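You operate a simulated robot arm through the tools that you are given. There is no shell and no other tool.

You are at the controls of a simulated two-armed robot. One attempt, no reset.

JOB
Start the Middle line, track its belt onto the mark and stop it.
Fine: the main switch goes on first; the dark display tells where the edge runs; a click of the grey dial moves it 4 mm; it must read On mark before Stop; the other dials stay; one button at a time.

The check looks at the end state, three seconds after you hand in, the way a careful person would. Anything else that was tipped, shoved, dropped, spilled or broken makes it a failure.

ROBOT AND FRAMES
Two 7-joint arms with two-finger grippers on one trunk, hanging from a carriage that runs on a gantry, over the field with the corners [-2693, 1218], [-2700, -62], [0, -77], [7, 1203] (x, y) and turns from -362 to 325 degrees about z. Base frame: it is fixed where the carriage stands at the start and does not move with it; the origin is on the floor, on the carriage's upright axis, x ahead of it, y to its left, z up. Readings come in mm, degrees, newtons and seconds.
The left shoulder is at the start at [40, 158, 952], the right one opposite. With the tool pointing down near the work surface each hand reaches from about 100 to 540 mm from the robot's upright axis, wherever it stands, measured 20 degrees to its own side. Places, roughly: black hand knob of the left rail [600, 600, 800]; black hand knob of the right rail [600, -100, 800]; black hand knob of the sensor [600, 500, 800]; blue tension dial [600, 1000, 700]; grey switch in the cabinet [500, -200, 300]; grey teach button on the middle line [500, 100, 900]; grey track dial [600, -400, 700]; left front guide rail [600, 800, 800]; level dial on the middle line [400, 100, 700]; orange sensor on the post [600, 500, 800]; orange test button [600, 600, 700]; red main switch of the middle line detector [500, -200, 500]; right front guide rail [600, -300, 800]; speed dial in the cabinet [500, -100, 400]. Payload 1.96 kg a hand.
The tool frame of a hand sits at the grasp point between the pads (the TCP): z along the fingers, y along the line on which they close. The tips reach 20 mm beyond it. The gripper opens to 72 mm. The gripper's body begins 38 mm behind the TCP.
Orientation is that of the tool frame in the base frame, as a unit quaternion [w, x, y, z]. With the fingers straight down and closing along the base's y, the tool's x points along the base's -x, its y along +y and its z along -z.

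CONTROLS
- The arms move only by the tool drive_tool. It takes "left_plan", "right_plan" or both (then of equal length, played together; a hand with none holds still); each is a list that holds one entry, the list of rows, each a list of 7 numbers: the turn, a rotation vector about the tool's x, y, z in degrees, then the shift along the tool's x, y, z in mm, then the gripper command, from -1 (fully open) to 1 (shut), values between in proportion. In form: [[[wx, wy, wz, tx, ty, tz, gripper], ...]]. A call has 1 to 20 rows; each row shifts and turns the commanded pose from where the row before left it, along the tool's axes as they then stand. Rows are played at 5 a second. More than 50 mm and 8.6 degrees between two rows, or a gripper value outside its range, and nothing of the call is played. A pose out of reach is approached as far as the arm can. The call stops where the force on the tool passes 40 N (or 10 N more than at its start, if that is more) or the arm is blocked; 0.2 s more then pass. Each finger travels about 45 mm/s and halts on what it meets, pressing with about 25 N; the grip force reading is that of the motor and also rises with nothing between the fingers. The clock runs only during rows and for 0.2 s after the last one: add rows that do not move to give the fingers time. The reply holds the time, the measured pose of the TCP, the force on the tool along the base axes, the opening and the grip force, in the units named above and with some noise, with the torque about the TCP (base axes, N m) and any sound that the robot's microphone picked up.
- Cameras (640 x 400 px; columns grow to the right, rows downward): "scene" is now at [229.6, 2.7, 1309.5]; the picture's right is [0.03, -1.00, 0.00], its down [-0.83, -0.02, -0.55] and it looks along [0.55, 0.02, -0.83] (base axes); focal length 260 px, centre (320, 200). "left" rides on the left gripper at [71, -19, -82] in its tool frame; the picture's right is [0.26, 0.97, 0.00], its down [-0.67, 0.18, -0.72] and it looks along [-0.69, 0.19, 0.70] (tool axes); focal length 280 px, centre (320, 200). "right" rides on the right gripper at [71, 19, -82] in its tool frame; the picture's right is [-0.26, 0.97, 0.00], its down [-0.67, -0.18, -0.72] and it looks along [-0.69, -0.19, 0.70] (tool axes); focal length 280 px, centre (320, 200). There is no depth. A picture from a camera that has moved, and an enlarged one, comes with that camera's place and axes in the base frame and with its lens.
- get_image(camera): a new picture of that camera. No time passes.
- lift_body(by): slides the trunk up (or, below 0, down) by that many mm; the arms and the scene camera ride with it, the base frame stays. It gives what a move gives, with no picture.
- drive_base(legs): drives the robot by 1 to 6 legs, each [ahead, left, turn to the left] in mm, mm and degrees, along the robot's own axes; the way and the turn of a leg run together, so that a leg with both is an arc; at most 1500 mm and 180 degrees a leg. The arms and the cameras ride along, it lands a little off, and it stops where it bumps. It keeps to its track: a leg is cut to what the track allows. It gives what a move gives.
- pan_tilt(pan, tilt): turns the head with the scene camera to pan (to the left, within 86 degrees either way) and tilt (down, from -29 to 69), counted from straight ahead of the robot. It gives what a move gives.
- enlarge(camera, box): a new picture of the part [left, top, right, bottom] of that camera's present view, enlarged. No time passes.
- close_job(): hands the job in; it is judged then, once.

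Places have to be worked out from the pictures, the camera data and where the tool is seen. Open the grippers and draw the arms clear of the work before you hand the job in, unless the task says otherwise.

The tools are called as a command line: name --argument value ..., lists and objects as JSON in quotes. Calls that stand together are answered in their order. drive_tool: Moves the arms, as the interface text tells. Its arguments: {"type":"object","properties":{"left_plan":{"type":"array"},"right_plan":{"type":"array"}},"required":[]} The other tools are called the same way: lift_body (by) slides the trunk up or down; drive_base (legs) drives the base; pan_tilt (pan, tilt) turns the head that bears the scene camera; get_image (camera) takes a picture; enlarge (camera, box) takes an enlarged picture of a part of a camera's view; close_job () hands the job in.

At the start:

```text
clock: 0.0
left_eef_pos: [396.9, 166.0, 1062.9]
left_orientation: [0.0, 0.0, 1.0, -0.001]
left_ft_force: [0.1, 0.0, 0.3]
left_wrist_torque: [-0.04, 0.02, 0.01]
left_gripper_width: 72.1
left_gripper_force: 0.2
right_eef_pos: [343.0, -188.6, 1033.2]
right_orientation: [-0.001, 0.0, 1.0, 0.0]
right_ft_force: [0.1, -0.8, -0.6]
right_wrist_torque: [0.0, -0.03, -0.01]
right_gripper_width: 71.8
right_gripper_force: 0.1
trunk travel left (down, up): [-275.0, 565.0]
robot x, y, heading: [-3.2, -2.1, 0.0]
head pan, tilt: [1.7, 56.6]
```

scene: 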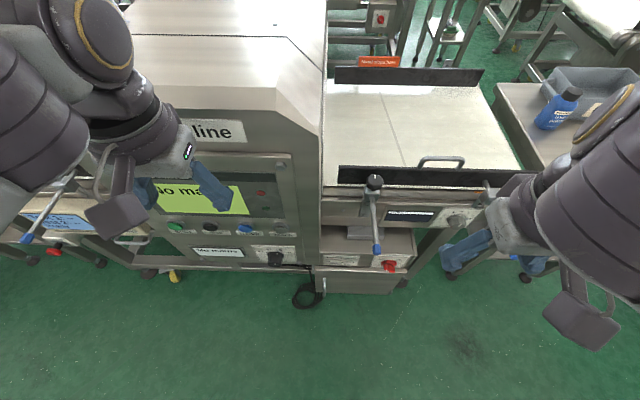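
right: 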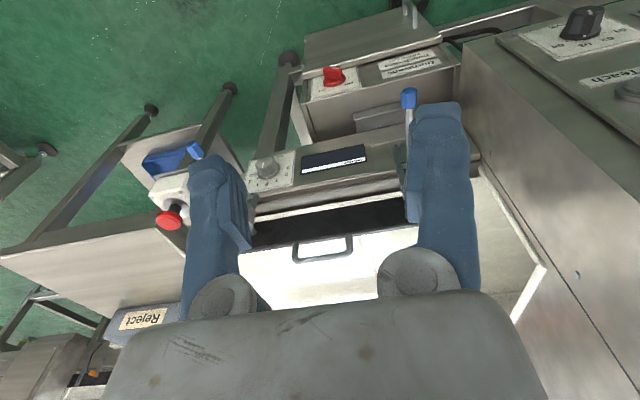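
left: 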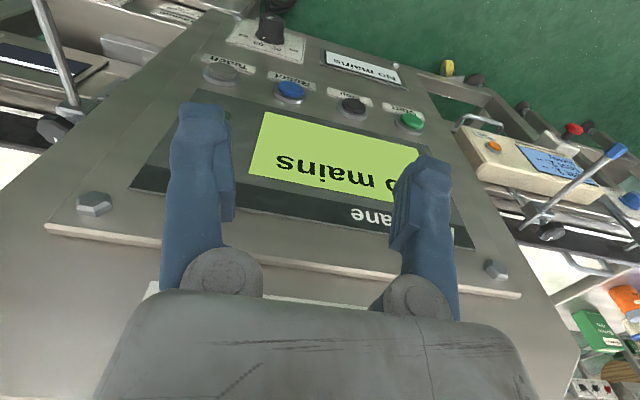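

The display says "No mains" and a red rotary switch sits on a box below the right conveyor; I want to read all labels first, so I enlarge parts of the views.

enlarge --camera "scene" --box '[120, 100, 320, 300]'

enlarge --camera "scene" --box '[310, 150, 510, 300]'

enlarge --camera "left" --box '[180, 0, 480, 200]'

enlarge --camera "right" --box '[230, 50, 480, 210]'

```text
2.00 times, centred on (220, 200) of scene
camera zoom: at [229.6, 2.7, 1309.5], right [0.03, -1.0, 0.0], down [-0.83, -0.02, -0.55], along [0.55, 0.02, -0.83], focal length 519 px, centre (520, 200)
```

zoom: 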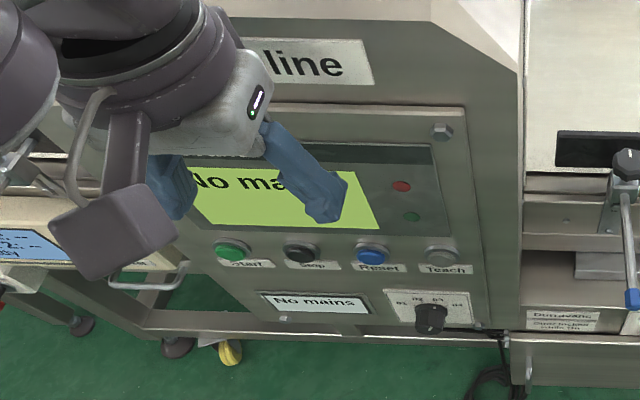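

```text
2.67 times, centred on (410, 225) of scene
camera zoom: at [229.6, 2.7, 1309.5], right [0.03, -1.0, 0.0], down [-0.83, -0.02, -0.55], along [0.55, 0.02, -0.83], focal length 692 px, centre (80, 133)
```

zoom: 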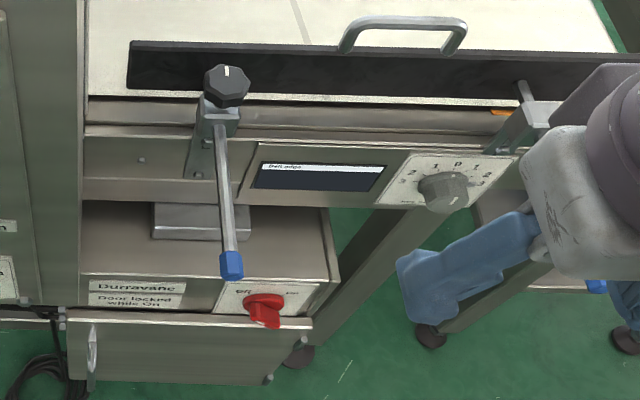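

```text
2.00 times, centred on (330, 100) of left
camera zoom: at [326.4, 147.8, 1145.7], right [-0.26, 0.97, 0.0], down [0.67, 0.18, 0.72], along [0.69, 0.19, -0.7], focal length 561 px, centre (300, 400)
```

zoom: 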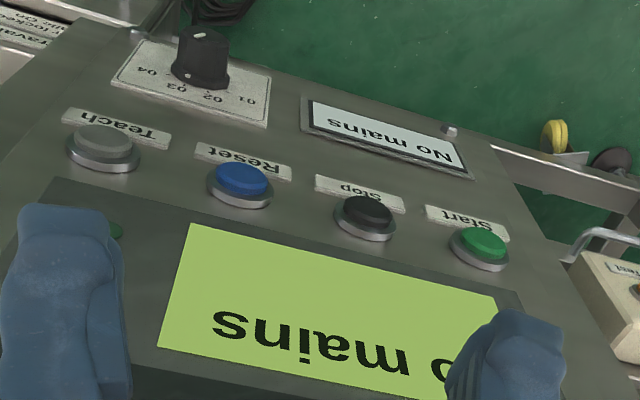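

```text
2.50 times, centred on (355, 130) of right
camera zoom: at [272.8, -170.8, 1113.8], right [0.26, 0.97, 0.0], down [0.67, -0.18, 0.72], along [0.69, -0.19, -0.7], focal length 701 px, centre (232, 375)
```

zoom: 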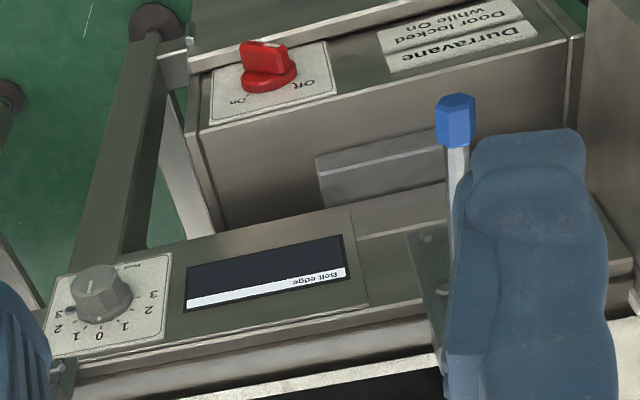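

The panel has Start/Stop/Reset/Teach buttons with a level dial; the red switch (Off/On) is near [528, -212, 487], and the belt edge display and track dial are under the right belt. I shift the head to see the right side better.

pan_tilt --pan -20 --tilt 45

get_image --camera "scene"

```text
clock: 0.8
left_eef_pos: [396.8, 166.7, 1064.5]
left_orientation: [0.0, 0.0, 1.0, 0.0]
left_ft_force: [0.5, 0.2, -0.3]
left_wrist_torque: [0.0, 0.02, -0.01]
left_gripper_width: 72.1
left_gripper_force: 0.0
right_eef_pos: [343.5, -188.8, 1032.8]
right_orientation: [0.0, 0.0, 1.0, 0.0]
right_ft_force: [-0.5, -0.3, 0.4]
right_wrist_torque: [0.03, -0.03, 0.01]
right_gripper_width: 71.8
right_gripper_force: 0.0
trunk travel left (down, up): [-275.0, 565.0]
robot x, y, heading: [1.0, -0.7, -0.1]
head pan, tilt: [-20.0, 45.0]
```

```text
taken
camera scene: at [235.6, -27.0, 1324.8], right [-0.34, -0.94, 0.0], down [-0.66, 0.24, -0.71], along [0.66, -0.24, -0.71], focal length 260 px, centre (320, 200)
```

scene: 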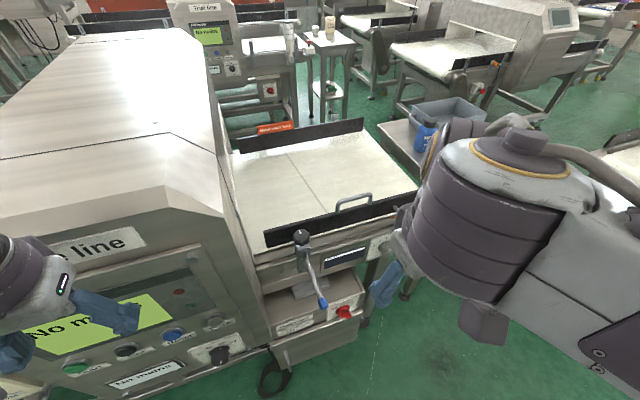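

This machine is the "…e line" (the rear ones read otherwise), with the red switch below and the dial on the belt's side. I move the right hand down and outward to look closer at the dial, display and switch.

drive_tool --right_plan '[[[0, 0, 0, 2, -15, 39, -1], [0, 0, 0, 2, -15, 39, -1], [0, 0, 0, 2, -15, 39, -1], [0, 0, 0, 2, -15, 39, -1], [0, 0, 0, 2, -15, 39, -1], [0, 0, 0, 2, -15, 39, -1], [0, 0, 0, 0, 0, 0, -1]]]'

get_image --camera "right"

get_image --camera "scene"

```text
clock: 2.5
left_eef_pos: [396.6, 166.6, 1063.9]
left_orientation: [0.0, 0.0, 1.0, 0.0]
left_ft_force: [-0.3, 0.5, 0.2]
left_wrist_torque: [-0.01, -0.02, -0.03]
left_gripper_width: 71.8
left_gripper_force: 0.1
right_eef_pos: [329.5, -279.1, 798.5]
right_orientation: [-0.001, 0.0, 1.0, 0.0]
right_ft_force: [0.6, -0.6, 0.0]
right_wrist_torque: [-0.01, -0.02, 0.03]
right_gripper_width: 72.1
right_gripper_force: 0.1
trunk travel left (down, up): [-275.0, 565.0]
robot x, y, heading: [0.6, -1.8, -0.0]
head pan, tilt: [-20.0, 45.0]
```

```text
taken
camera right: at [259.2, -261.1, 879.8], right [0.26, 0.97, 0.0], down [0.67, -0.18, 0.72], along [0.69, -0.19, -0.7], focal length 280 px, centre (320, 200)
```

right: 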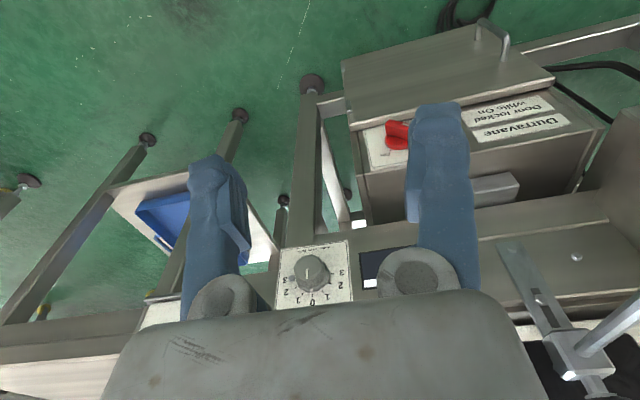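

```text
taken
camera scene: at [235.6, -27.1, 1324.8], right [-0.34, -0.94, 0.0], down [-0.66, 0.24, -0.71], along [0.66, -0.24, -0.71], focal length 260 px, centre (320, 200)
```

scene: 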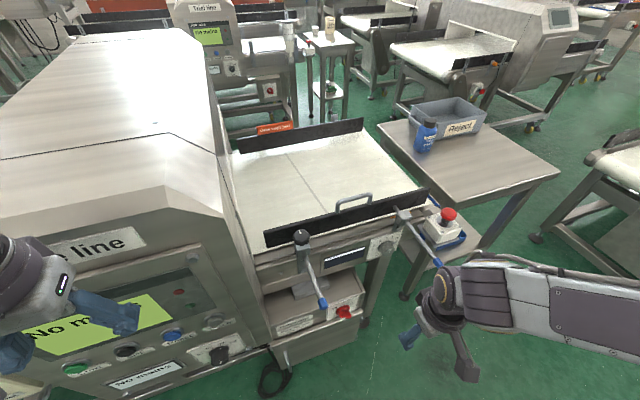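

The right hand now leaves the scene view clear, and the dial and switch are visible. I enlarge both views for details.

enlarge --camera "scene" --box '[260, 200, 420, 350]'

enlarge --camera "right" --box '[250, 220, 430, 320]'

enlarge --camera "right" --box '[330, 70, 450, 190]'

enlarge --camera "scene" --box '[360, 190, 480, 290]'

```text
2.67 times, centred on (340, 275) of scene
camera zoom: at [235.6, -27.1, 1324.8], right [-0.34, -0.94, 0.0], down [-0.66, 0.24, -0.71], along [0.66, -0.24, -0.71], focal length 692 px, centre (267, 0)
```

zoom: 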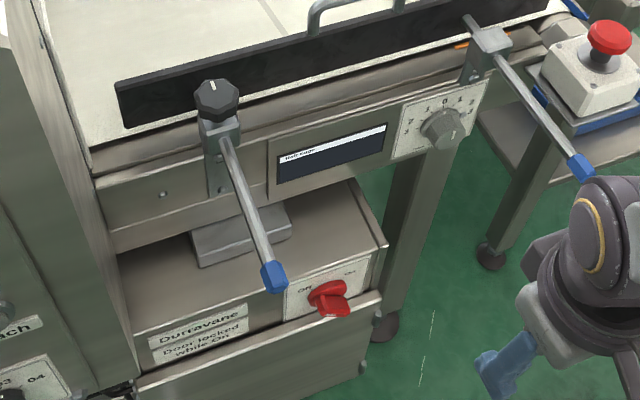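

```text
3.56 times, centred on (340, 270) of right
camera zoom: at [259.2, -261.1, 879.8], right [0.26, 0.97, 0.0], down [0.67, -0.18, 0.72], along [0.69, -0.19, -0.7], focal length 997 px, centre (249, -49)
```

zoom: 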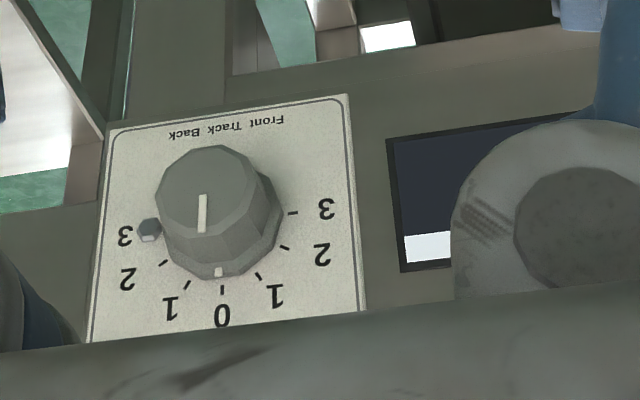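

```text
3.33 times, centred on (390, 130) of right
camera zoom: at [259.2, -261.1, 879.8], right [0.26, 0.97, 0.0], down [0.67, -0.18, 0.72], along [0.69, -0.19, -0.7], focal length 935 px, centre (87, 433)
```

zoom: 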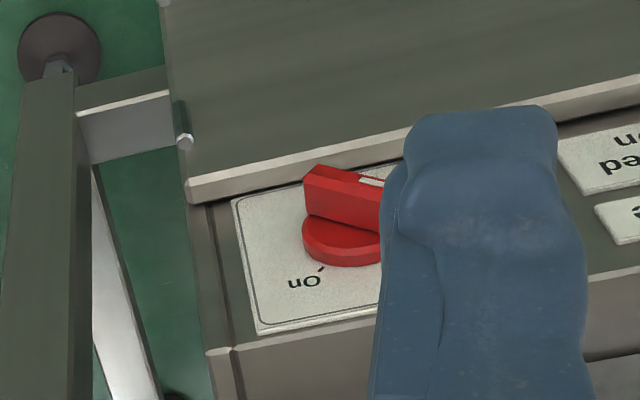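

```text
4.00 times, centred on (420, 240) of scene
camera zoom: at [235.6, -27.1, 1324.8], right [-0.34, -0.94, 0.0], down [-0.66, 0.24, -0.71], along [0.66, -0.24, -0.71], focal length 1039 px, centre (-80, 40)
```

zoom: 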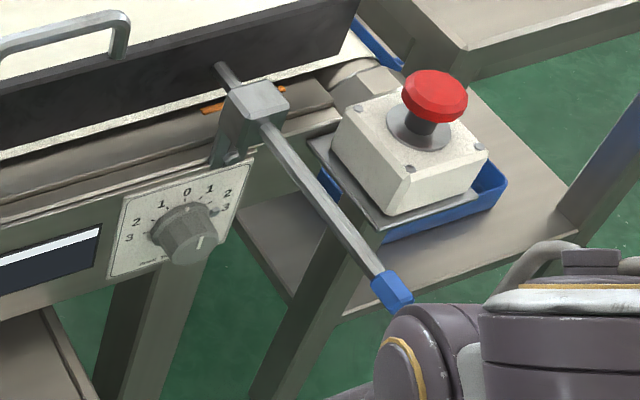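

Triangulating: dial plate is about vertical at x≈598, centre y≈-364, knob face near [573, -360, 684]; the switch is on a steep face around x≈515, z≈530; two clamp rods stick out to x≈445 at z≈794 (y≈-110 and -392). I pitch the right hand up by 45° in place to get ready for a horizontal approach and a better look.

drive_tool --right_plan '[[[0, -7.5, 0, 0, 0, 0, -1], [0, -7.5, 0, 0, 0, 0, -1], [0, -7.5, 0, 0, 0, 0, -1], [0, -7.5, 0, 0, 0, 0, -1], [0, -7.5, 0, 0, 0, 0, -1], [0, -7.5, 0, 0, 0, 0, -1], [0, 0, 0, 0, 0, 0, -1]]]'

get_image --camera "scene"

get_image --camera "right"

```text
clock: 4.0
left_eef_pos: [398.2, 167.0, 1062.3]
left_orientation: [-0.001, 0.0, 1.0, 0.0]
left_ft_force: [-1.0, -0.5, -1.0]
left_wrist_torque: [0.0, 0.0, 0.0]
left_gripper_width: 71.9
left_gripper_force: 0.1
right_eef_pos: [348.6, -277.7, 798.3]
right_orientation: [0.305, -0.013, 0.952, 0.006]
right_ft_force: [0.1, -0.5, 0.5]
right_wrist_torque: [0.0, -0.02, 0.0]
right_gripper_width: 71.8
right_gripper_force: 0.0
right hand out of reach, approached as far as the arm can: row 4, 5, 6
trunk travel left (down, up): [-275.0, 565.0]
robot x, y, heading: [0.7, -0.7, -0.1]
head pan, tilt: [-20.0, 45.0]
```

```text
taken
camera scene: at [235.6, -27.0, 1324.8], right [-0.34, -0.94, 0.0], down [-0.66, 0.24, -0.71], along [0.66, -0.24, -0.71], focal length 260 px, centre (320, 200)
```

scene: 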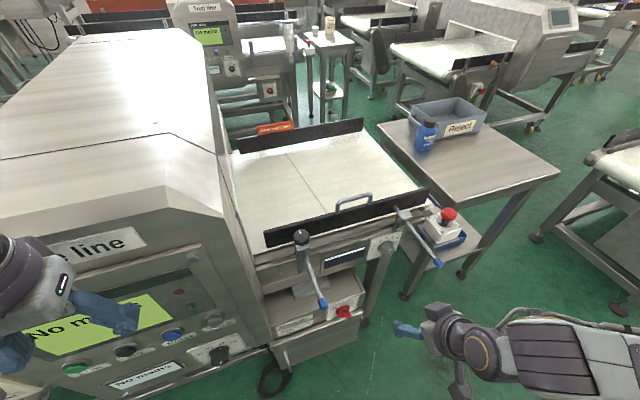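

```text
taken
camera right: at [244.3, -262.6, 822.5], right [0.19, 0.97, 0.16], down [0.14, -0.18, 0.97], along [0.97, -0.16, -0.17], focal length 280 px, centre (320, 200)
```

right: 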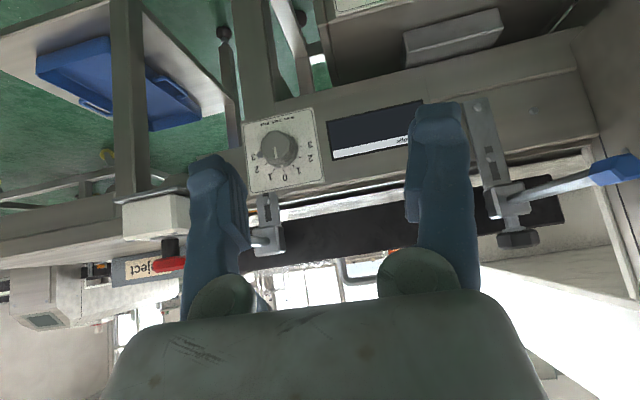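

The arm was too folded to hit the full pitch at x=329, so I move the hand forward and down to about [400, -279, 698] where there is free space, then continue the pitch.

drive_tool --right_plan '[[[0, 0, 0, 5, 0, 30, -1], [0, 0, 0, 5, 0, 30, -1], [0, 0, 0, 5, 0, 30, -1], [0, 0, 0, 6, 0, 30, -1], [0, 0, 0, 0, 0, 0, -1]]]'

```text
clock: 5.2
left_eef_pos: [396.6, 166.4, 1062.5]
left_orientation: [0.0, -0.001, 1.0, 0.001]
left_ft_force: [0.5, -0.4, -0.5]
left_wrist_torque: [0.02, -0.03, 0.03]
left_gripper_width: 72.0
left_gripper_force: 0.0
right_eef_pos: [403.3, -275.2, 687.9]
right_orientation: [0.304, -0.013, 0.953, 0.007]
right_ft_force: [-0.8, -1.2, 0.7]
right_wrist_torque: [-0.03, -0.03, -0.05]
right_gripper_width: 72.2
right_gripper_force: 0.0
trunk travel left (down, up): [-275.0, 565.0]
robot x, y, heading: [-3.4, 1.8, 0.2]
head pan, tilt: [-20.0, 45.0]
```

The hand is at [403, -275, 688] pitched 35°; I continue pitching to horizontal (fingers along +x).

drive_tool --right_plan '[[[0.24, -7.79, 0.07, 0, 0, 0, -1], [0.24, -7.79, 0.07, 0, 0, 0, -1], [0.24, -7.79, 0.07, 0, 0, 0, -1], [0.24, -7.79, 0.07, 0, 0, 0, -1], [0.24, -7.79, 0.07, 0, 0, 0, -1], [0.24, -7.79, 0.07, 0, 0, 0, -1], [0.24, -7.79, 0.07, 0, 0, 0, -1], [0, 0, 0, 0, 0, 0, -1]]]'

get_image --camera "scene"

get_image --camera "right"

```text
clock: 7.0
left_eef_pos: [396.8, 165.7, 1062.8]
left_orientation: [-0.001, 0.0, 1.0, 0.0]
left_ft_force: [-0.4, -0.3, -0.1]
left_wrist_torque: [0.02, 0.01, 0.01]
left_gripper_width: 71.9
left_gripper_force: 0.0
right_eef_pos: [403.2, -275.2, 689.6]
right_orientation: [0.707, 0.0, 0.707, -0.002]
right_ft_force: [-0.3, -0.8, 0.4]
right_wrist_torque: [-0.02, 0.02, -0.01]
right_gripper_width: 71.8
right_gripper_force: 0.1
trunk travel left (down, up): [-275.0, 565.0]
robot x, y, heading: [1.6, -1.6, 0.1]
head pan, tilt: [-20.0, 45.0]
```

```text
taken
camera scene: at [235.9, -27.3, 1324.9], right [-0.34, -0.94, 0.0], down [-0.66, 0.24, -0.71], along [0.66, -0.24, -0.71], focal length 260 px, centre (320, 200)
```

scene: 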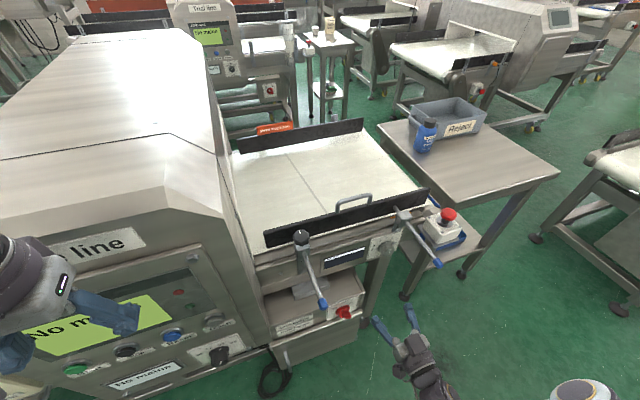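

```text
taken
camera right: at [321.5, -257.8, 616.2], right [0.0, 0.97, 0.26], down [-0.72, -0.18, 0.67], along [0.7, -0.19, 0.69], focal length 280 px, centre (320, 200)
```

right: 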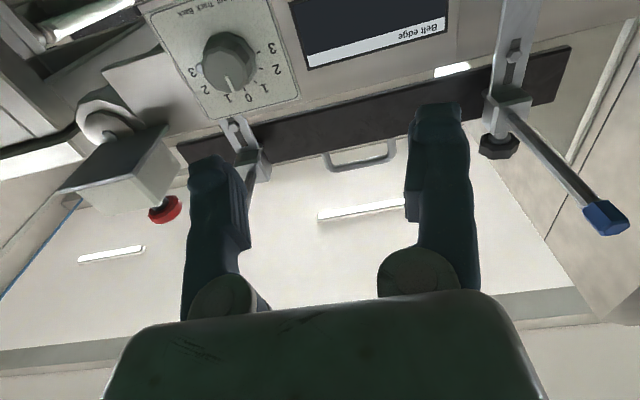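

Horizontal pose reached. I enlarge the switch strongly in the scene view.

enlarge --camera "scene" --box '[320, 295, 368, 325]'

enlarge --camera "right" --box '[140, 0, 460, 200]'

```text
13.33 times, centred on (344, 310) of scene
camera zoom: at [235.9, -27.3, 1324.9], right [-0.34, -0.94, 0.0], down [-0.66, 0.24, -0.71], along [0.66, -0.24, -0.71], focal length 3463 px, centre (0, -1267)
```

zoom: 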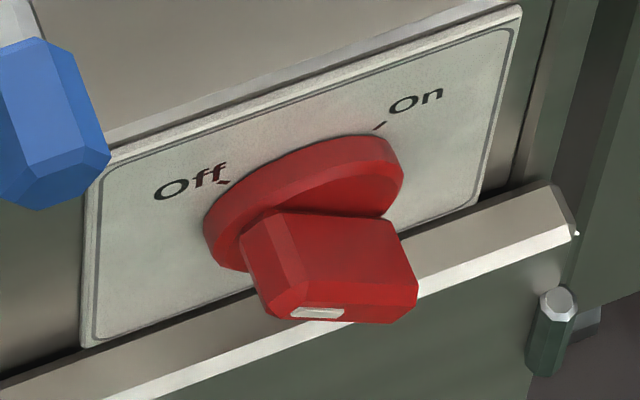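

```text
2.00 times, centred on (300, 100) of right
camera zoom: at [321.5, -257.8, 616.2], right [0.0, 0.97, 0.26], down [-0.72, -0.18, 0.67], along [0.7, -0.19, 0.69], focal length 561 px, centre (360, 400)
```

zoom: 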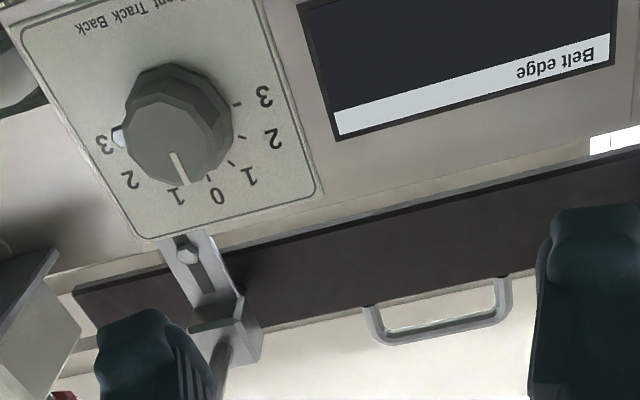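

The switch fin points up-left at "Off" (white mark), must turn clockwise to "On"; its centre is near [520, -205, 516]. I lower the horizontal hand to look at the switch with the wrist camera from the front.

drive_tool --right_plan '[[[0, 0, 0, 40, 12, 0, -1], [0, 0, 0, 40, 12, 0, -1], [0, 0, 0, 40, 12, 0, -1], [0, 0, 0, 40, 12, 0, -1], [0, 0, 0, 40, 12, 0, -1], [0, 0, 0, 30, 12, 0, -1], [0, 0, 0, 0, 0, 0, -1]]]'

get_image --camera "right"

get_image --camera "scene"

```text
clock: 8.7
left_eef_pos: [396.6, 167.1, 1062.7]
left_orientation: [0.0, 0.0, 1.0, 0.0]
left_ft_force: [0.1, 0.2, 0.1]
left_wrist_torque: [0.01, 0.0, 0.0]
left_gripper_width: 72.1
left_gripper_force: 0.0
right_eef_pos: [401.7, -203.2, 456.6]
right_orientation: [0.707, 0.0, 0.707, 0.0]
right_ft_force: [-0.5, 0.0, -0.3]
right_wrist_torque: [0.04, 0.01, 0.03]
right_gripper_width: 71.9
right_gripper_force: 0.1
trunk travel left (down, up): [-275.0, 565.0]
robot x, y, heading: [-1.0, 3.8, -0.0]
head pan, tilt: [-20.0, 45.0]
```

```text
taken
camera right: at [320.2, -184.7, 384.4], right [0.0, 0.97, 0.26], down [-0.72, -0.18, 0.67], along [0.7, -0.19, 0.69], focal length 280 px, centre (320, 200)
```

right: 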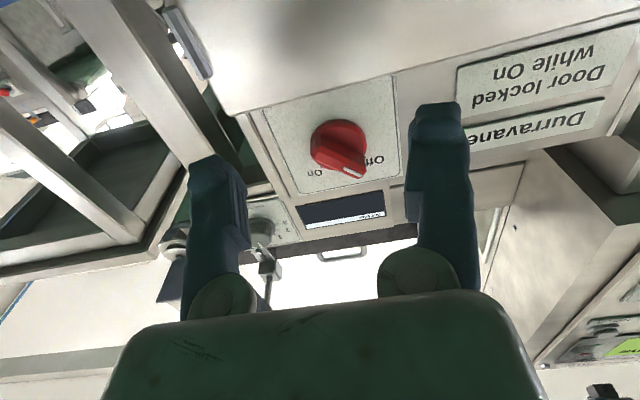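

```text
taken
camera scene: at [235.0, -27.1, 1324.7], right [-0.34, -0.94, 0.0], down [-0.66, 0.24, -0.71], along [0.66, -0.24, -0.71], focal length 260 px, centre (320, 200)
```

scene: 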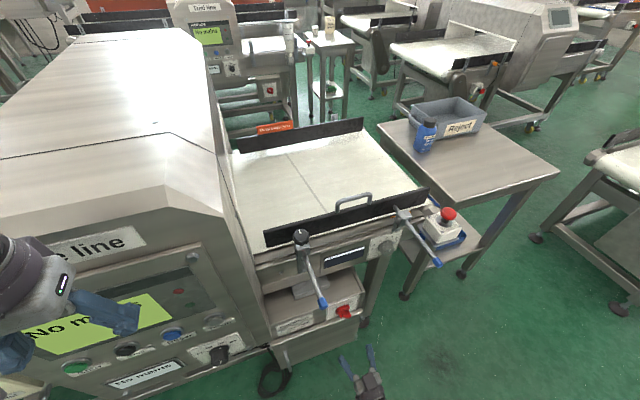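

The switch is now well visible between the fingers; I enlarge it to measure the fin.

enlarge --camera "right" --box '[280, 95, 408, 175]'

enlarge --camera "scene" --box '[328, 300, 360, 320]'

```text
5.00 times, centred on (344, 135) of right
camera zoom: at [320.2, -184.7, 384.4], right [0.0, 0.97, 0.26], down [-0.72, -0.18, 0.67], along [0.7, -0.19, 0.69], focal length 1402 px, centre (200, 525)
```

zoom: 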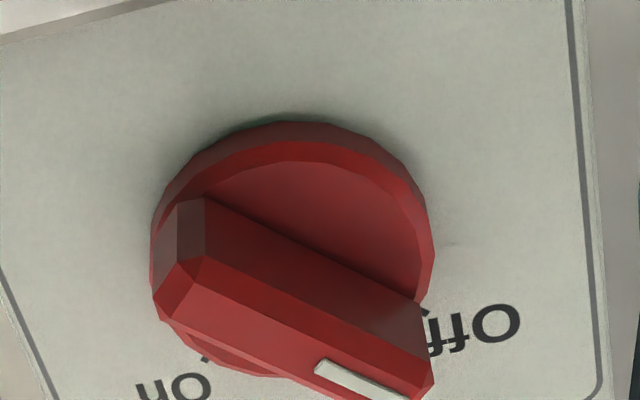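

```text
16.00 times, centred on (344, 310) of scene
camera zoom: at [235.0, -27.1, 1324.7], right [-0.34, -0.94, 0.0], down [-0.66, 0.24, -0.71], along [0.66, -0.24, -0.71], focal length 4155 px, centre (-64, -1560)
```

zoom: 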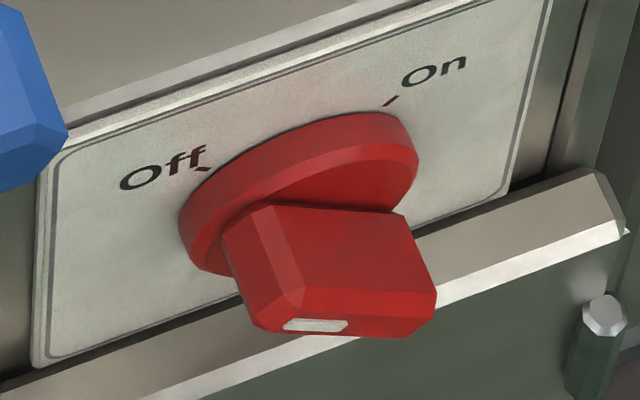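

Fin is about 13 mm thick and 50 mm long at 45° toward Off, front at x≈491, axis through about y=-205, z=520. I raise the hand to that axis, narrow the gripper to ~32 mm and roll it −45° so the fingers straddle the fin.

drive_tool --right_plan '[[[0, 0, 0, -32, -2, 0, 0.1], [0, 0, 0, -31, 0, 0, 0.1], [0, 0, -7.5, 0, 0, 0, 0.1], [0, 0, -7.5, 0, 0, 0, 0.1], [0, 0, -7.5, 0, 0, 0, 0.1], [0, 0, -7.5, 0, 0, 0, 0.1], [0, 0, -7.5, 0, 0, 0, 0.1], [0, 0, -7.5, 0, 0, 0, 0.1], [0, 0, 0, 0, 0, 20, 0.1], [0, 0, 0, 0, 0, 0, 0.1]]]'

get_image --camera "right"

enlarge --camera "scene" --box '[280, 270, 408, 350]'

```text
clock: 10.8
left_eef_pos: [396.8, 166.5, 1062.0]
left_orientation: [0.001, 0.0, 1.0, 0.0]
left_ft_force: [-0.5, -0.1, 0.5]
left_wrist_torque: [0.0, 0.01, -0.03]
left_gripper_width: 72.1
left_gripper_force: 0.1
right_eef_pos: [422.1, -206.6, 520.9]
right_orientation: [0.652, -0.272, 0.653, -0.271]
right_ft_force: [-0.6, -0.3, 0.8]
right_wrist_torque: [0.0, 0.02, -0.03]
right_gripper_width: 32.7
right_gripper_force: 0.1
trunk travel left (down, up): [-275.0, 565.0]
robot x, y, heading: [-3.1, -1.8, 0.1]
head pan, tilt: [-20.0, 45.0]
```

```text
taken
camera right: at [340.8, -244.3, 455.8], right [0.0, 0.87, -0.5], down [-0.71, 0.35, 0.61], along [0.7, 0.36, 0.62], focal length 280 px, centre (320, 200)
```

right: 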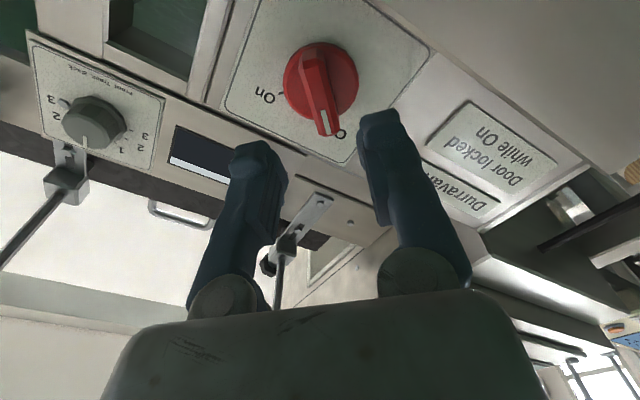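

```text
5.00 times, centred on (344, 310) of scene
camera zoom: at [235.3, -27.0, 1324.7], right [-0.34, -0.94, 0.0], down [-0.66, 0.24, -0.71], along [0.66, -0.24, -0.71], focal length 1298 px, centre (200, -350)
```

zoom: 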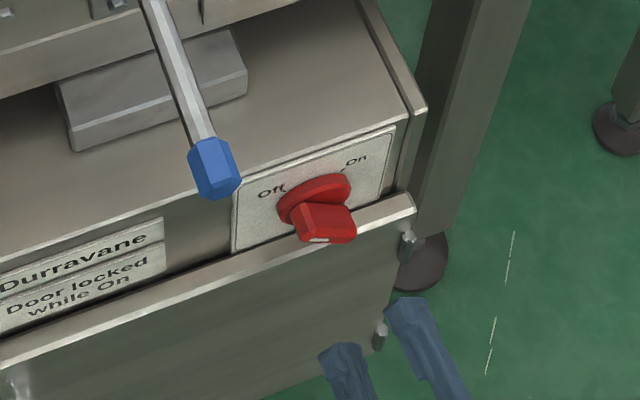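

The fin lies between the fingers' line nicely (fin centre projects to where I predicted). I advance 35 mm and re-check before straddling the fin.

drive_tool --right_plan '[[[0, 0, 0, 0, 0, 12, 0.1], [0, 0, 0, 0, 0, 12, 0.1], [0, 0, 0, 0, 0, 11, 0.1], [0, 0, 0, 0, 0, 0, 0.1]]]'

get_image --camera "right"

enlarge --camera "scene" --box '[300, 285, 380, 335]'

```text
clock: 11.8
left_eef_pos: [397.0, 165.3, 1062.6]
left_orientation: [0.0, 0.0, 1.0, -0.001]
left_ft_force: [0.2, 0.1, 0.5]
left_wrist_torque: [0.0, 0.0, 0.02]
left_gripper_width: 71.9
left_gripper_force: 0.0
right_eef_pos: [456.8, -206.7, 521.6]
right_orientation: [0.652, -0.271, 0.654, -0.271]
right_ft_force: [-0.3, 0.2, -0.1]
right_wrist_torque: [0.03, 0.03, 0.01]
right_gripper_width: 32.3
right_gripper_force: 0.1
trunk travel left (down, up): [-275.0, 565.0]
robot x, y, heading: [1.1, -2.1, -0.1]
head pan, tilt: [-20.0, 45.0]
```

```text
taken
camera right: at [375.8, -244.1, 455.9], right [0.0, 0.87, -0.5], down [-0.71, 0.35, 0.61], along [0.7, 0.36, 0.62], focal length 280 px, centre (320, 200)
```

right: 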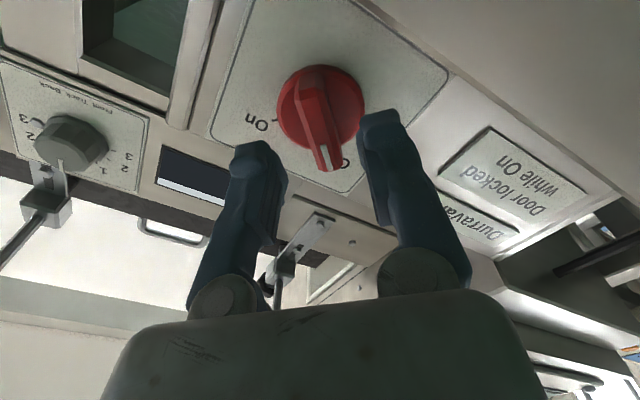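

```text
8.00 times, centred on (340, 310) of scene
camera zoom: at [235.5, -27.1, 1324.8], right [-0.34, -0.94, 0.0], down [-0.66, 0.24, -0.71], along [0.66, -0.24, -0.71], focal length 2078 px, centre (160, -680)
```

zoom: 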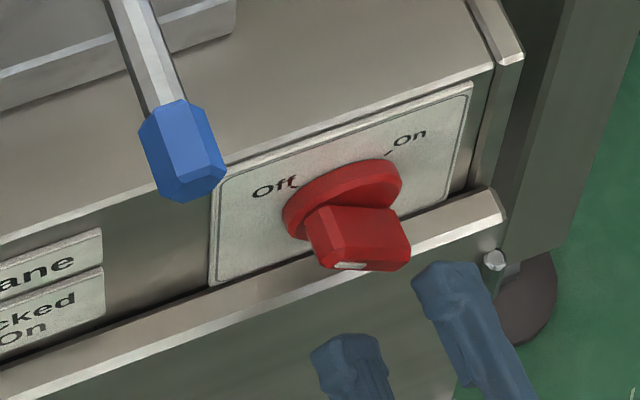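

The straddle looks right with clearance over the door lip; I advance another 28 mm so the tips sit beside the fin, then close on it.

drive_tool --right_plan '[[[0, 0, 0, 0, 0, 10, 0.1], [0, 0, 0, 0, 0, 10, 0.1], [0, 0, 0, 0, 0, 8, 0.1], [0, 0, 0, 0, 0, 0, 0.1]]]'

get_image --camera "right"

enlarge --camera "scene" --box '[300, 285, 380, 335]'

```text
clock: 12.8
left_eef_pos: [397.5, 166.5, 1063.8]
left_orientation: [0.0, 0.0, 1.0, -0.001]
left_ft_force: [0.3, 0.6, 1.6]
left_wrist_torque: [-0.03, 0.0, 0.0]
left_gripper_width: 72.1
left_gripper_force: 0.0
right_eef_pos: [484.5, -205.8, 520.8]
right_orientation: [0.653, -0.27, 0.654, -0.271]
right_ft_force: [0.6, 0.8, 0.0]
right_wrist_torque: [0.01, 0.02, 0.02]
right_gripper_width: 32.4
right_gripper_force: 0.1
trunk travel left (down, up): [-275.0, 565.0]
robot x, y, heading: [2.4, -3.0, 0.2]
head pan, tilt: [-20.0, 45.0]
```

```text
taken
camera right: at [403.5, -243.4, 455.6], right [0.0, 0.87, -0.5], down [-0.71, 0.35, 0.61], along [0.7, 0.36, 0.62], focal length 280 px, centre (320, 200)
```

right: 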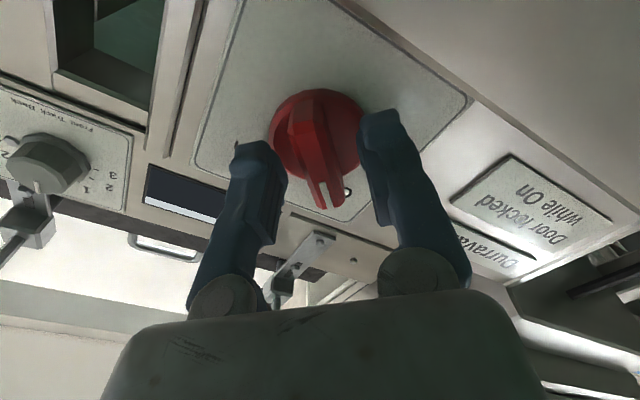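

```text
8.00 times, centred on (340, 310) of scene
camera zoom: at [235.6, -27.2, 1324.8], right [-0.34, -0.94, 0.0], down [-0.66, 0.24, -0.71], along [0.66, -0.24, -0.71], focal length 2078 px, centre (160, -680)
```

zoom: 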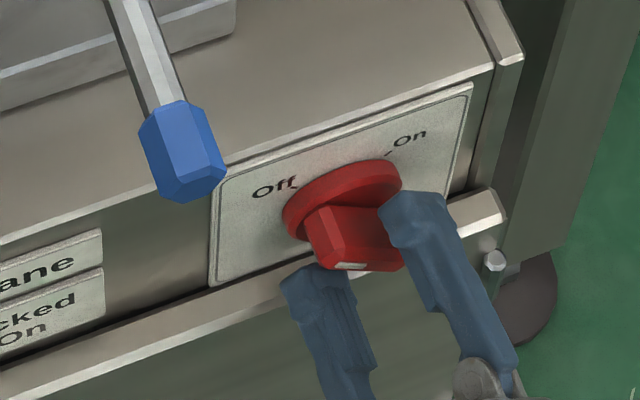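

The fingers straddle the fin without contact. I close the gripper on it.

drive_tool --right_plan '[[[0, 0, 0, 0, 0, 0, 0.5], [0, 0, 0, 0, 0, 0, 0.8], [0, 0, 0, 0, 0, 0, 0.8], [0, 0, 0, 0, 0, 0, 0.8]]]'

get_image --camera "right"

```text
clock: 13.8
left_eef_pos: [398.5, 165.6, 1062.9]
left_orientation: [0.0, 0.0, 1.0, 0.0]
left_ft_force: [-0.5, 0.2, -0.6]
left_wrist_torque: [-0.02, 0.0, 0.01]
left_gripper_width: 71.9
left_gripper_force: 0.0
right_eef_pos: [485.5, -206.6, 521.2]
right_orientation: [0.652, -0.272, 0.654, -0.271]
right_ft_force: [-2.0, -0.9, 8.5]
right_wrist_torque: [0.02, -0.09, 0.0]
right_gripper_width: 13.4
right_gripper_force: 39.9
trunk travel left (down, up): [-275.0, 565.0]
robot x, y, heading: [-1.7, -1.4, -0.3]
head pan, tilt: [-20.0, 45.0]
```

```text
taken
camera right: at [404.2, -244.0, 456.2], right [0.0, 0.87, -0.5], down [-0.72, 0.35, 0.61], along [0.7, 0.36, 0.62], focal length 280 px, centre (320, 200)
```

right: 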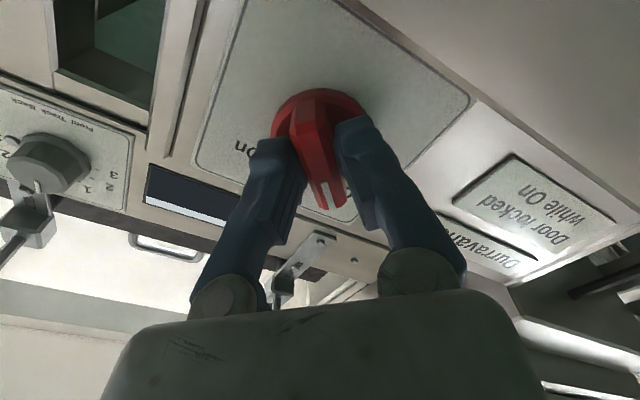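

The fin is held (13.4 mm). I turn clockwise (+z roll) 30° first and check the forces.

drive_tool --right_plan '[[[0, 0, 7.5, 0, 0, 0, 0.8], [0, 0, 7.5, 0, 0, 0, 0.8], [0, 0, 7.5, 0, 0, 0, 0.8], [0, 0, 7.5, 0, 0, 0, 0.8], [0, 0, 0, 0, 0, 0, 0.8]]]'

get_image --camera "right"

```text
clock: 15.1
left_eef_pos: [398.5, 167.2, 1064.5]
left_orientation: [0.0, 0.001, 1.0, -0.001]
left_ft_force: [0.0, 0.4, 0.3]
left_wrist_torque: [-0.01, 0.01, 0.0]
left_gripper_width: 71.9
left_gripper_force: 0.1
right_eef_pos: [485.3, -206.4, 520.4]
right_orientation: [0.7, -0.092, 0.702, -0.092]
right_ft_force: [2.4, 0.8, -0.6]
right_wrist_torque: [-0.04, -0.03, -0.02]
right_gripper_width: 13.2
right_gripper_force: 40.2
trunk travel left (down, up): [-275.0, 565.0]
robot x, y, heading: [-2.7, 3.3, 0.1]
head pan, tilt: [-20.0, 45.0]
```

```text
taken
camera right: at [404.0, -206.1, 446.1], right [0.0, 1.0, 0.0], down [-0.71, 0.0, 0.7], along [0.7, 0.0, 0.71], focal length 280 px, centre (320, 200)
```

right: 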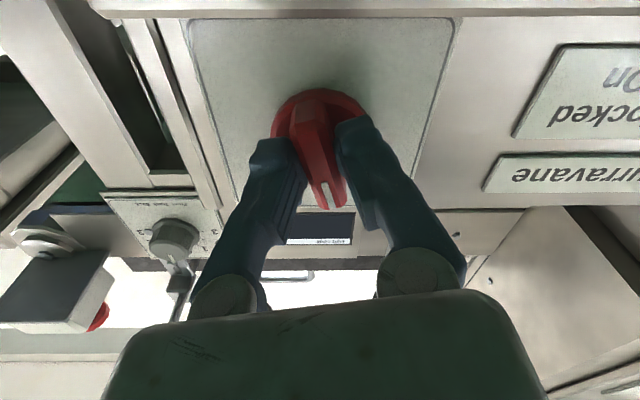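

The fin follows with hardly any load. I continue the remaining 60° toward On.

drive_tool --right_plan '[[[0, 0, 7.5, 0, 0, 0, 0.8], [0, 0, 7.5, 0, 0, 0, 0.8], [0, 0, 7.5, 0, 0, 0, 0.8], [0, 0, 7.5, 0, 0, 0, 0.8], [0, 0, 7.5, 0, 0, 0, 0.8], [0, 0, 7.5, 0, 0, 0, 0.8], [0, 0, 7.5, 0, 0, 0, 0.8], [0, 0, 7.5, 0, 0, 0, 0.8], [0, 0, 0, 0, 0, 0, 0.8]]]'

get_image --camera "right"

get_image --camera "scene"

```text
clock: 17.1
left_eef_pos: [396.8, 167.6, 1063.7]
left_orientation: [0.0, 0.0, 1.0, 0.0]
left_ft_force: [0.3, 0.0, 0.2]
left_wrist_torque: [0.04, 0.04, 0.03]
left_gripper_width: 72.0
left_gripper_force: 0.0
right_eef_pos: [486.6, -202.8, 520.8]
right_orientation: [0.653, 0.272, 0.653, 0.271]
right_ft_force: [-5.8, 9.4, 17.0]
right_wrist_torque: [-0.05, 0.15, 0.45]
right_gripper_width: 13.6
right_gripper_force: 39.8
trunk travel left (down, up): [-275.0, 565.0]
robot x, y, heading: [4.0, 0.9, 0.1]
head pan, tilt: [-20.0, 45.0]
```

```text
taken
camera right: at [404.3, -140.3, 483.5], right [0.0, 0.5, 0.87], down [-0.72, -0.61, 0.35], along [0.7, -0.62, 0.35], focal length 280 px, centre (320, 200)
```

right: 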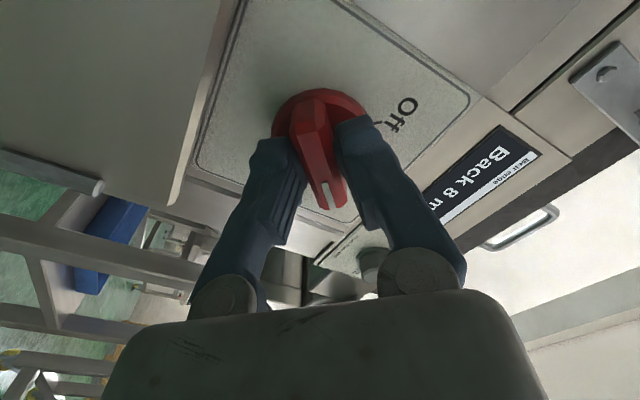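

```text
taken
camera scene: at [235.5, -25.8, 1325.0], right [-0.34, -0.94, 0.0], down [-0.66, 0.24, -0.71], along [0.66, -0.24, -0.71], focal length 260 px, centre (320, 200)
```

scene: 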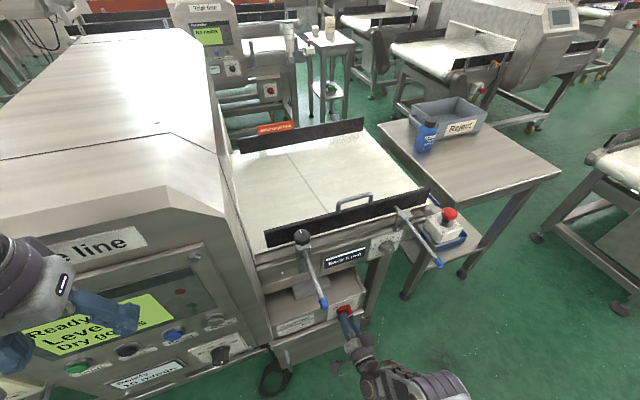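

The main switch is on: the belt display lights with "Back 8 m…" and the panel says "Ready…". I open to 32 mm and back the hand straight out.

drive_tool --right_plan '[[[0, 0, 0, 0, 0, 0, 0.1], [0, 0, 0, 0, 0, 0, 0.1], [0, 0, 0, 0, 0, 0, 0.1], [0, 0, 0, 0, 0, -10, 0.1], [0, 0, 0, 0, 0, -20, 0.1], [0, 0, 0, 0, 0, -30, 0.1], [0, 0, 0, 0, 0, -25, 0.1], [0, 0, 0, 0, 0, 0, 0.1]]]'

enlarge --camera "scene" --box '[300, 235, 396, 325]'

enlarge --camera "scene" --box '[0, 220, 260, 400]'

get_image --camera "left"

```text
clock: 18.9
left_eef_pos: [397.7, 167.2, 1063.6]
left_orientation: [0.0, 0.001, 1.0, 0.0]
left_ft_force: [-0.8, 0.2, 0.3]
left_wrist_torque: [-0.01, 0.0, -0.01]
left_gripper_width: 72.2
left_gripper_force: 0.1
right_eef_pos: [399.4, -205.0, 520.9]
right_orientation: [0.653, 0.271, 0.654, 0.27]
right_ft_force: [-0.4, 0.0, -1.4]
right_wrist_torque: [-0.02, -0.04, 0.01]
right_gripper_width: 32.4
right_gripper_force: 0.0
trunk travel left (down, up): [-275.0, 565.0]
robot x, y, heading: [-3.5, 2.2, 0.1]
head pan, tilt: [-20.0, 45.0]
```

```text
4.44 times, centred on (348, 280) of scene
camera zoom: at [235.8, -27.2, 1324.9], right [-0.34, -0.94, 0.0], down [-0.66, 0.24, -0.71], along [0.66, -0.24, -0.71], focal length 1154 px, centre (196, -156)
```

zoom: 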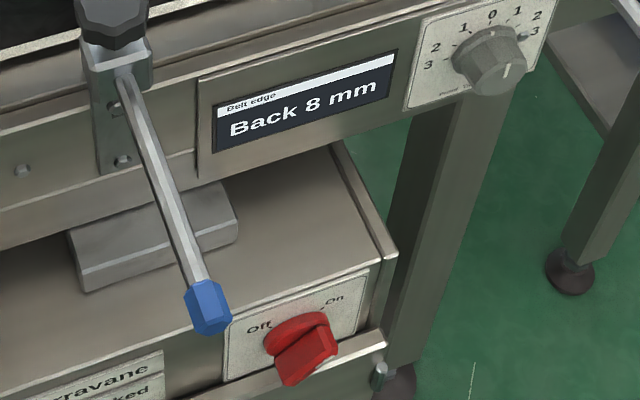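

```text
2.22 times, centred on (130, 310) of scene
camera zoom: at [235.8, -27.2, 1324.9], right [-0.34, -0.94, 0.0], down [-0.66, 0.24, -0.71], along [0.66, -0.24, -0.71], focal length 577 px, centre (742, -44)
```

zoom: 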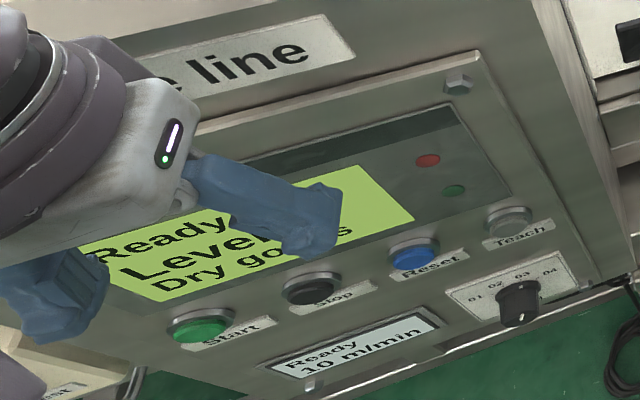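

```text
taken
camera left: at [326.7, 147.7, 1145.8], right [-0.26, 0.97, 0.0], down [0.67, 0.18, 0.72], along [0.69, 0.19, -0.7], focal length 280 px, centre (320, 200)
```

left: 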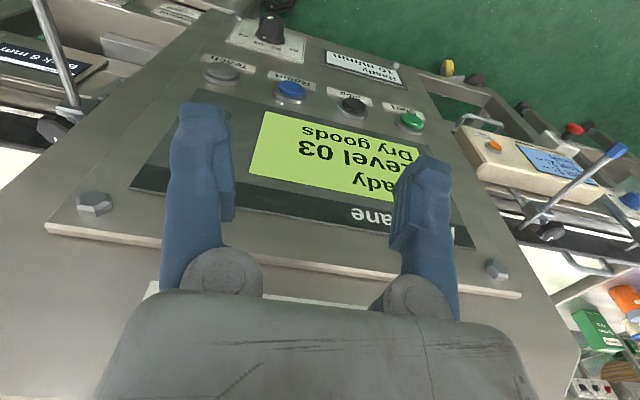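

Display: "Back 8 mm", panel "Ready / Level 03 / Dry goods", line "Ready 10 m/min". Start button triangulates to about [460, 291, 859] on a vertical panel; to give the left arm room for a horizontal press I back the carriage 150 mm.

drive_base --legs '[[-150, 0, 0]]'

pan_tilt --pan 25 --tilt 40

get_image --camera "scene"

get_image --camera "left"

```text
clock: 20.2
left_eef_pos: [247.6, 165.4, 1062.7]
left_orientation: [0.0, 0.0, 1.0, 0.001]
left_ft_force: [-0.2, -0.1, 0.0]
left_wrist_torque: [-0.01, -0.01, 0.02]
left_gripper_width: 72.0
left_gripper_force: 0.0
right_eef_pos: [249.5, -204.0, 520.4]
right_orientation: [0.653, 0.27, 0.654, 0.27]
right_ft_force: [0.5, 0.2, -0.1]
right_wrist_torque: [0.0, -0.06, -0.01]
right_gripper_width: 32.3
right_gripper_force: 0.1
trunk travel left (down, up): [-275.0, 565.0]
robot x, y, heading: [-147.0, 1.9, -0.1]
head pan, tilt: [-20.0, 45.0]
```

```text
clock: 21.3
left_eef_pos: [248.3, 166.9, 1061.8]
left_orientation: [0.0, 0.0, 1.0, 0.0]
left_ft_force: [-0.2, 0.0, 0.6]
left_wrist_torque: [-0.01, 0.0, -0.03]
left_gripper_width: 71.9
left_gripper_force: 0.1
right_eef_pos: [250.6, -204.8, 519.2]
right_orientation: [0.653, 0.271, 0.654, 0.269]
right_ft_force: [0.0, 0.5, -1.3]
right_wrist_torque: [-0.01, -0.01, -0.01]
right_gripper_width: 32.4
right_gripper_force: 0.1
trunk travel left (down, up): [-275.0, 565.0]
robot x, y, heading: [-147.3, 0.5, -0.0]
head pan, tilt: [25.0, 40.0]
```

```text
taken
camera scene: at [87.4, 36.6, 1332.1], right [0.42, -0.91, 0.0], down [-0.58, -0.27, -0.77], along [0.69, 0.32, -0.64], focal length 260 px, centre (320, 200)
```

scene: 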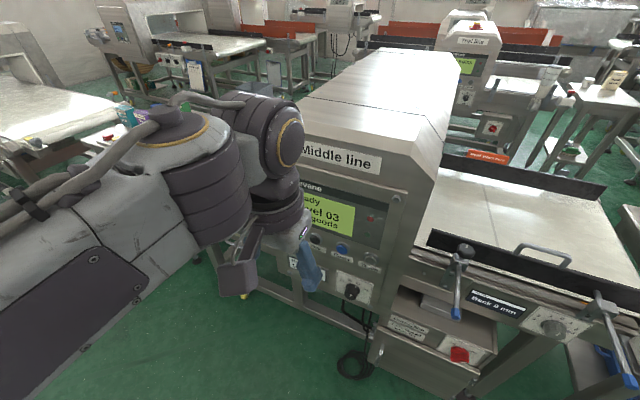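

```text
taken
camera left: at [177.6, 147.8, 1145.7], right [-0.26, 0.96, 0.0], down [0.67, 0.18, 0.72], along [0.69, 0.19, -0.7], focal length 280 px, centre (320, 200)
```

left: 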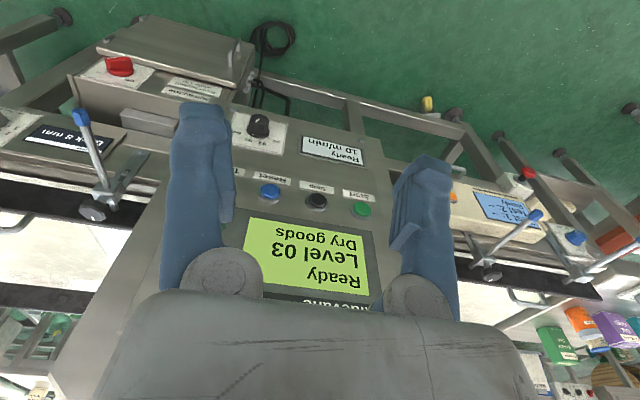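

It's confirmed "Middle line". I enlarge the left view to refine the Start/Stop button positions.

enlarge --camera "left" --box '[230, 120, 400, 226]'

enlarge --camera "scene" --box '[280, 170, 400, 310]'

```text
3.76 times, centred on (315, 173) of left
camera zoom: at [177.6, 147.8, 1145.7], right [-0.26, 0.96, 0.0], down [0.67, 0.18, 0.72], along [0.69, 0.19, -0.7], focal length 1056 px, centre (339, 302)
```

zoom: 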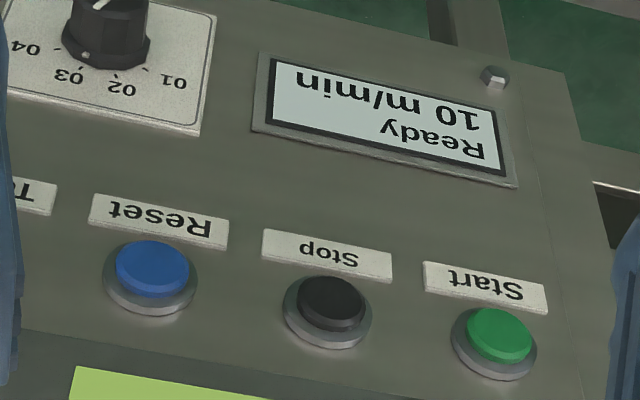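

```text
2.86 times, centred on (340, 240) of scene
camera zoom: at [87.4, 36.6, 1332.1], right [0.42, -0.91, 0.0], down [-0.58, -0.27, -0.77], along [0.69, 0.32, -0.64], focal length 742 px, centre (263, 86)
```

zoom: 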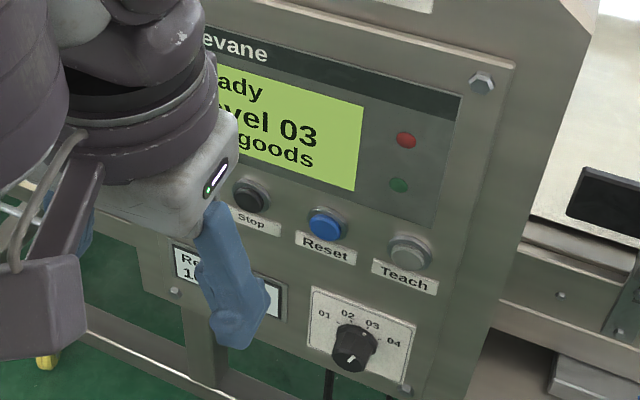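

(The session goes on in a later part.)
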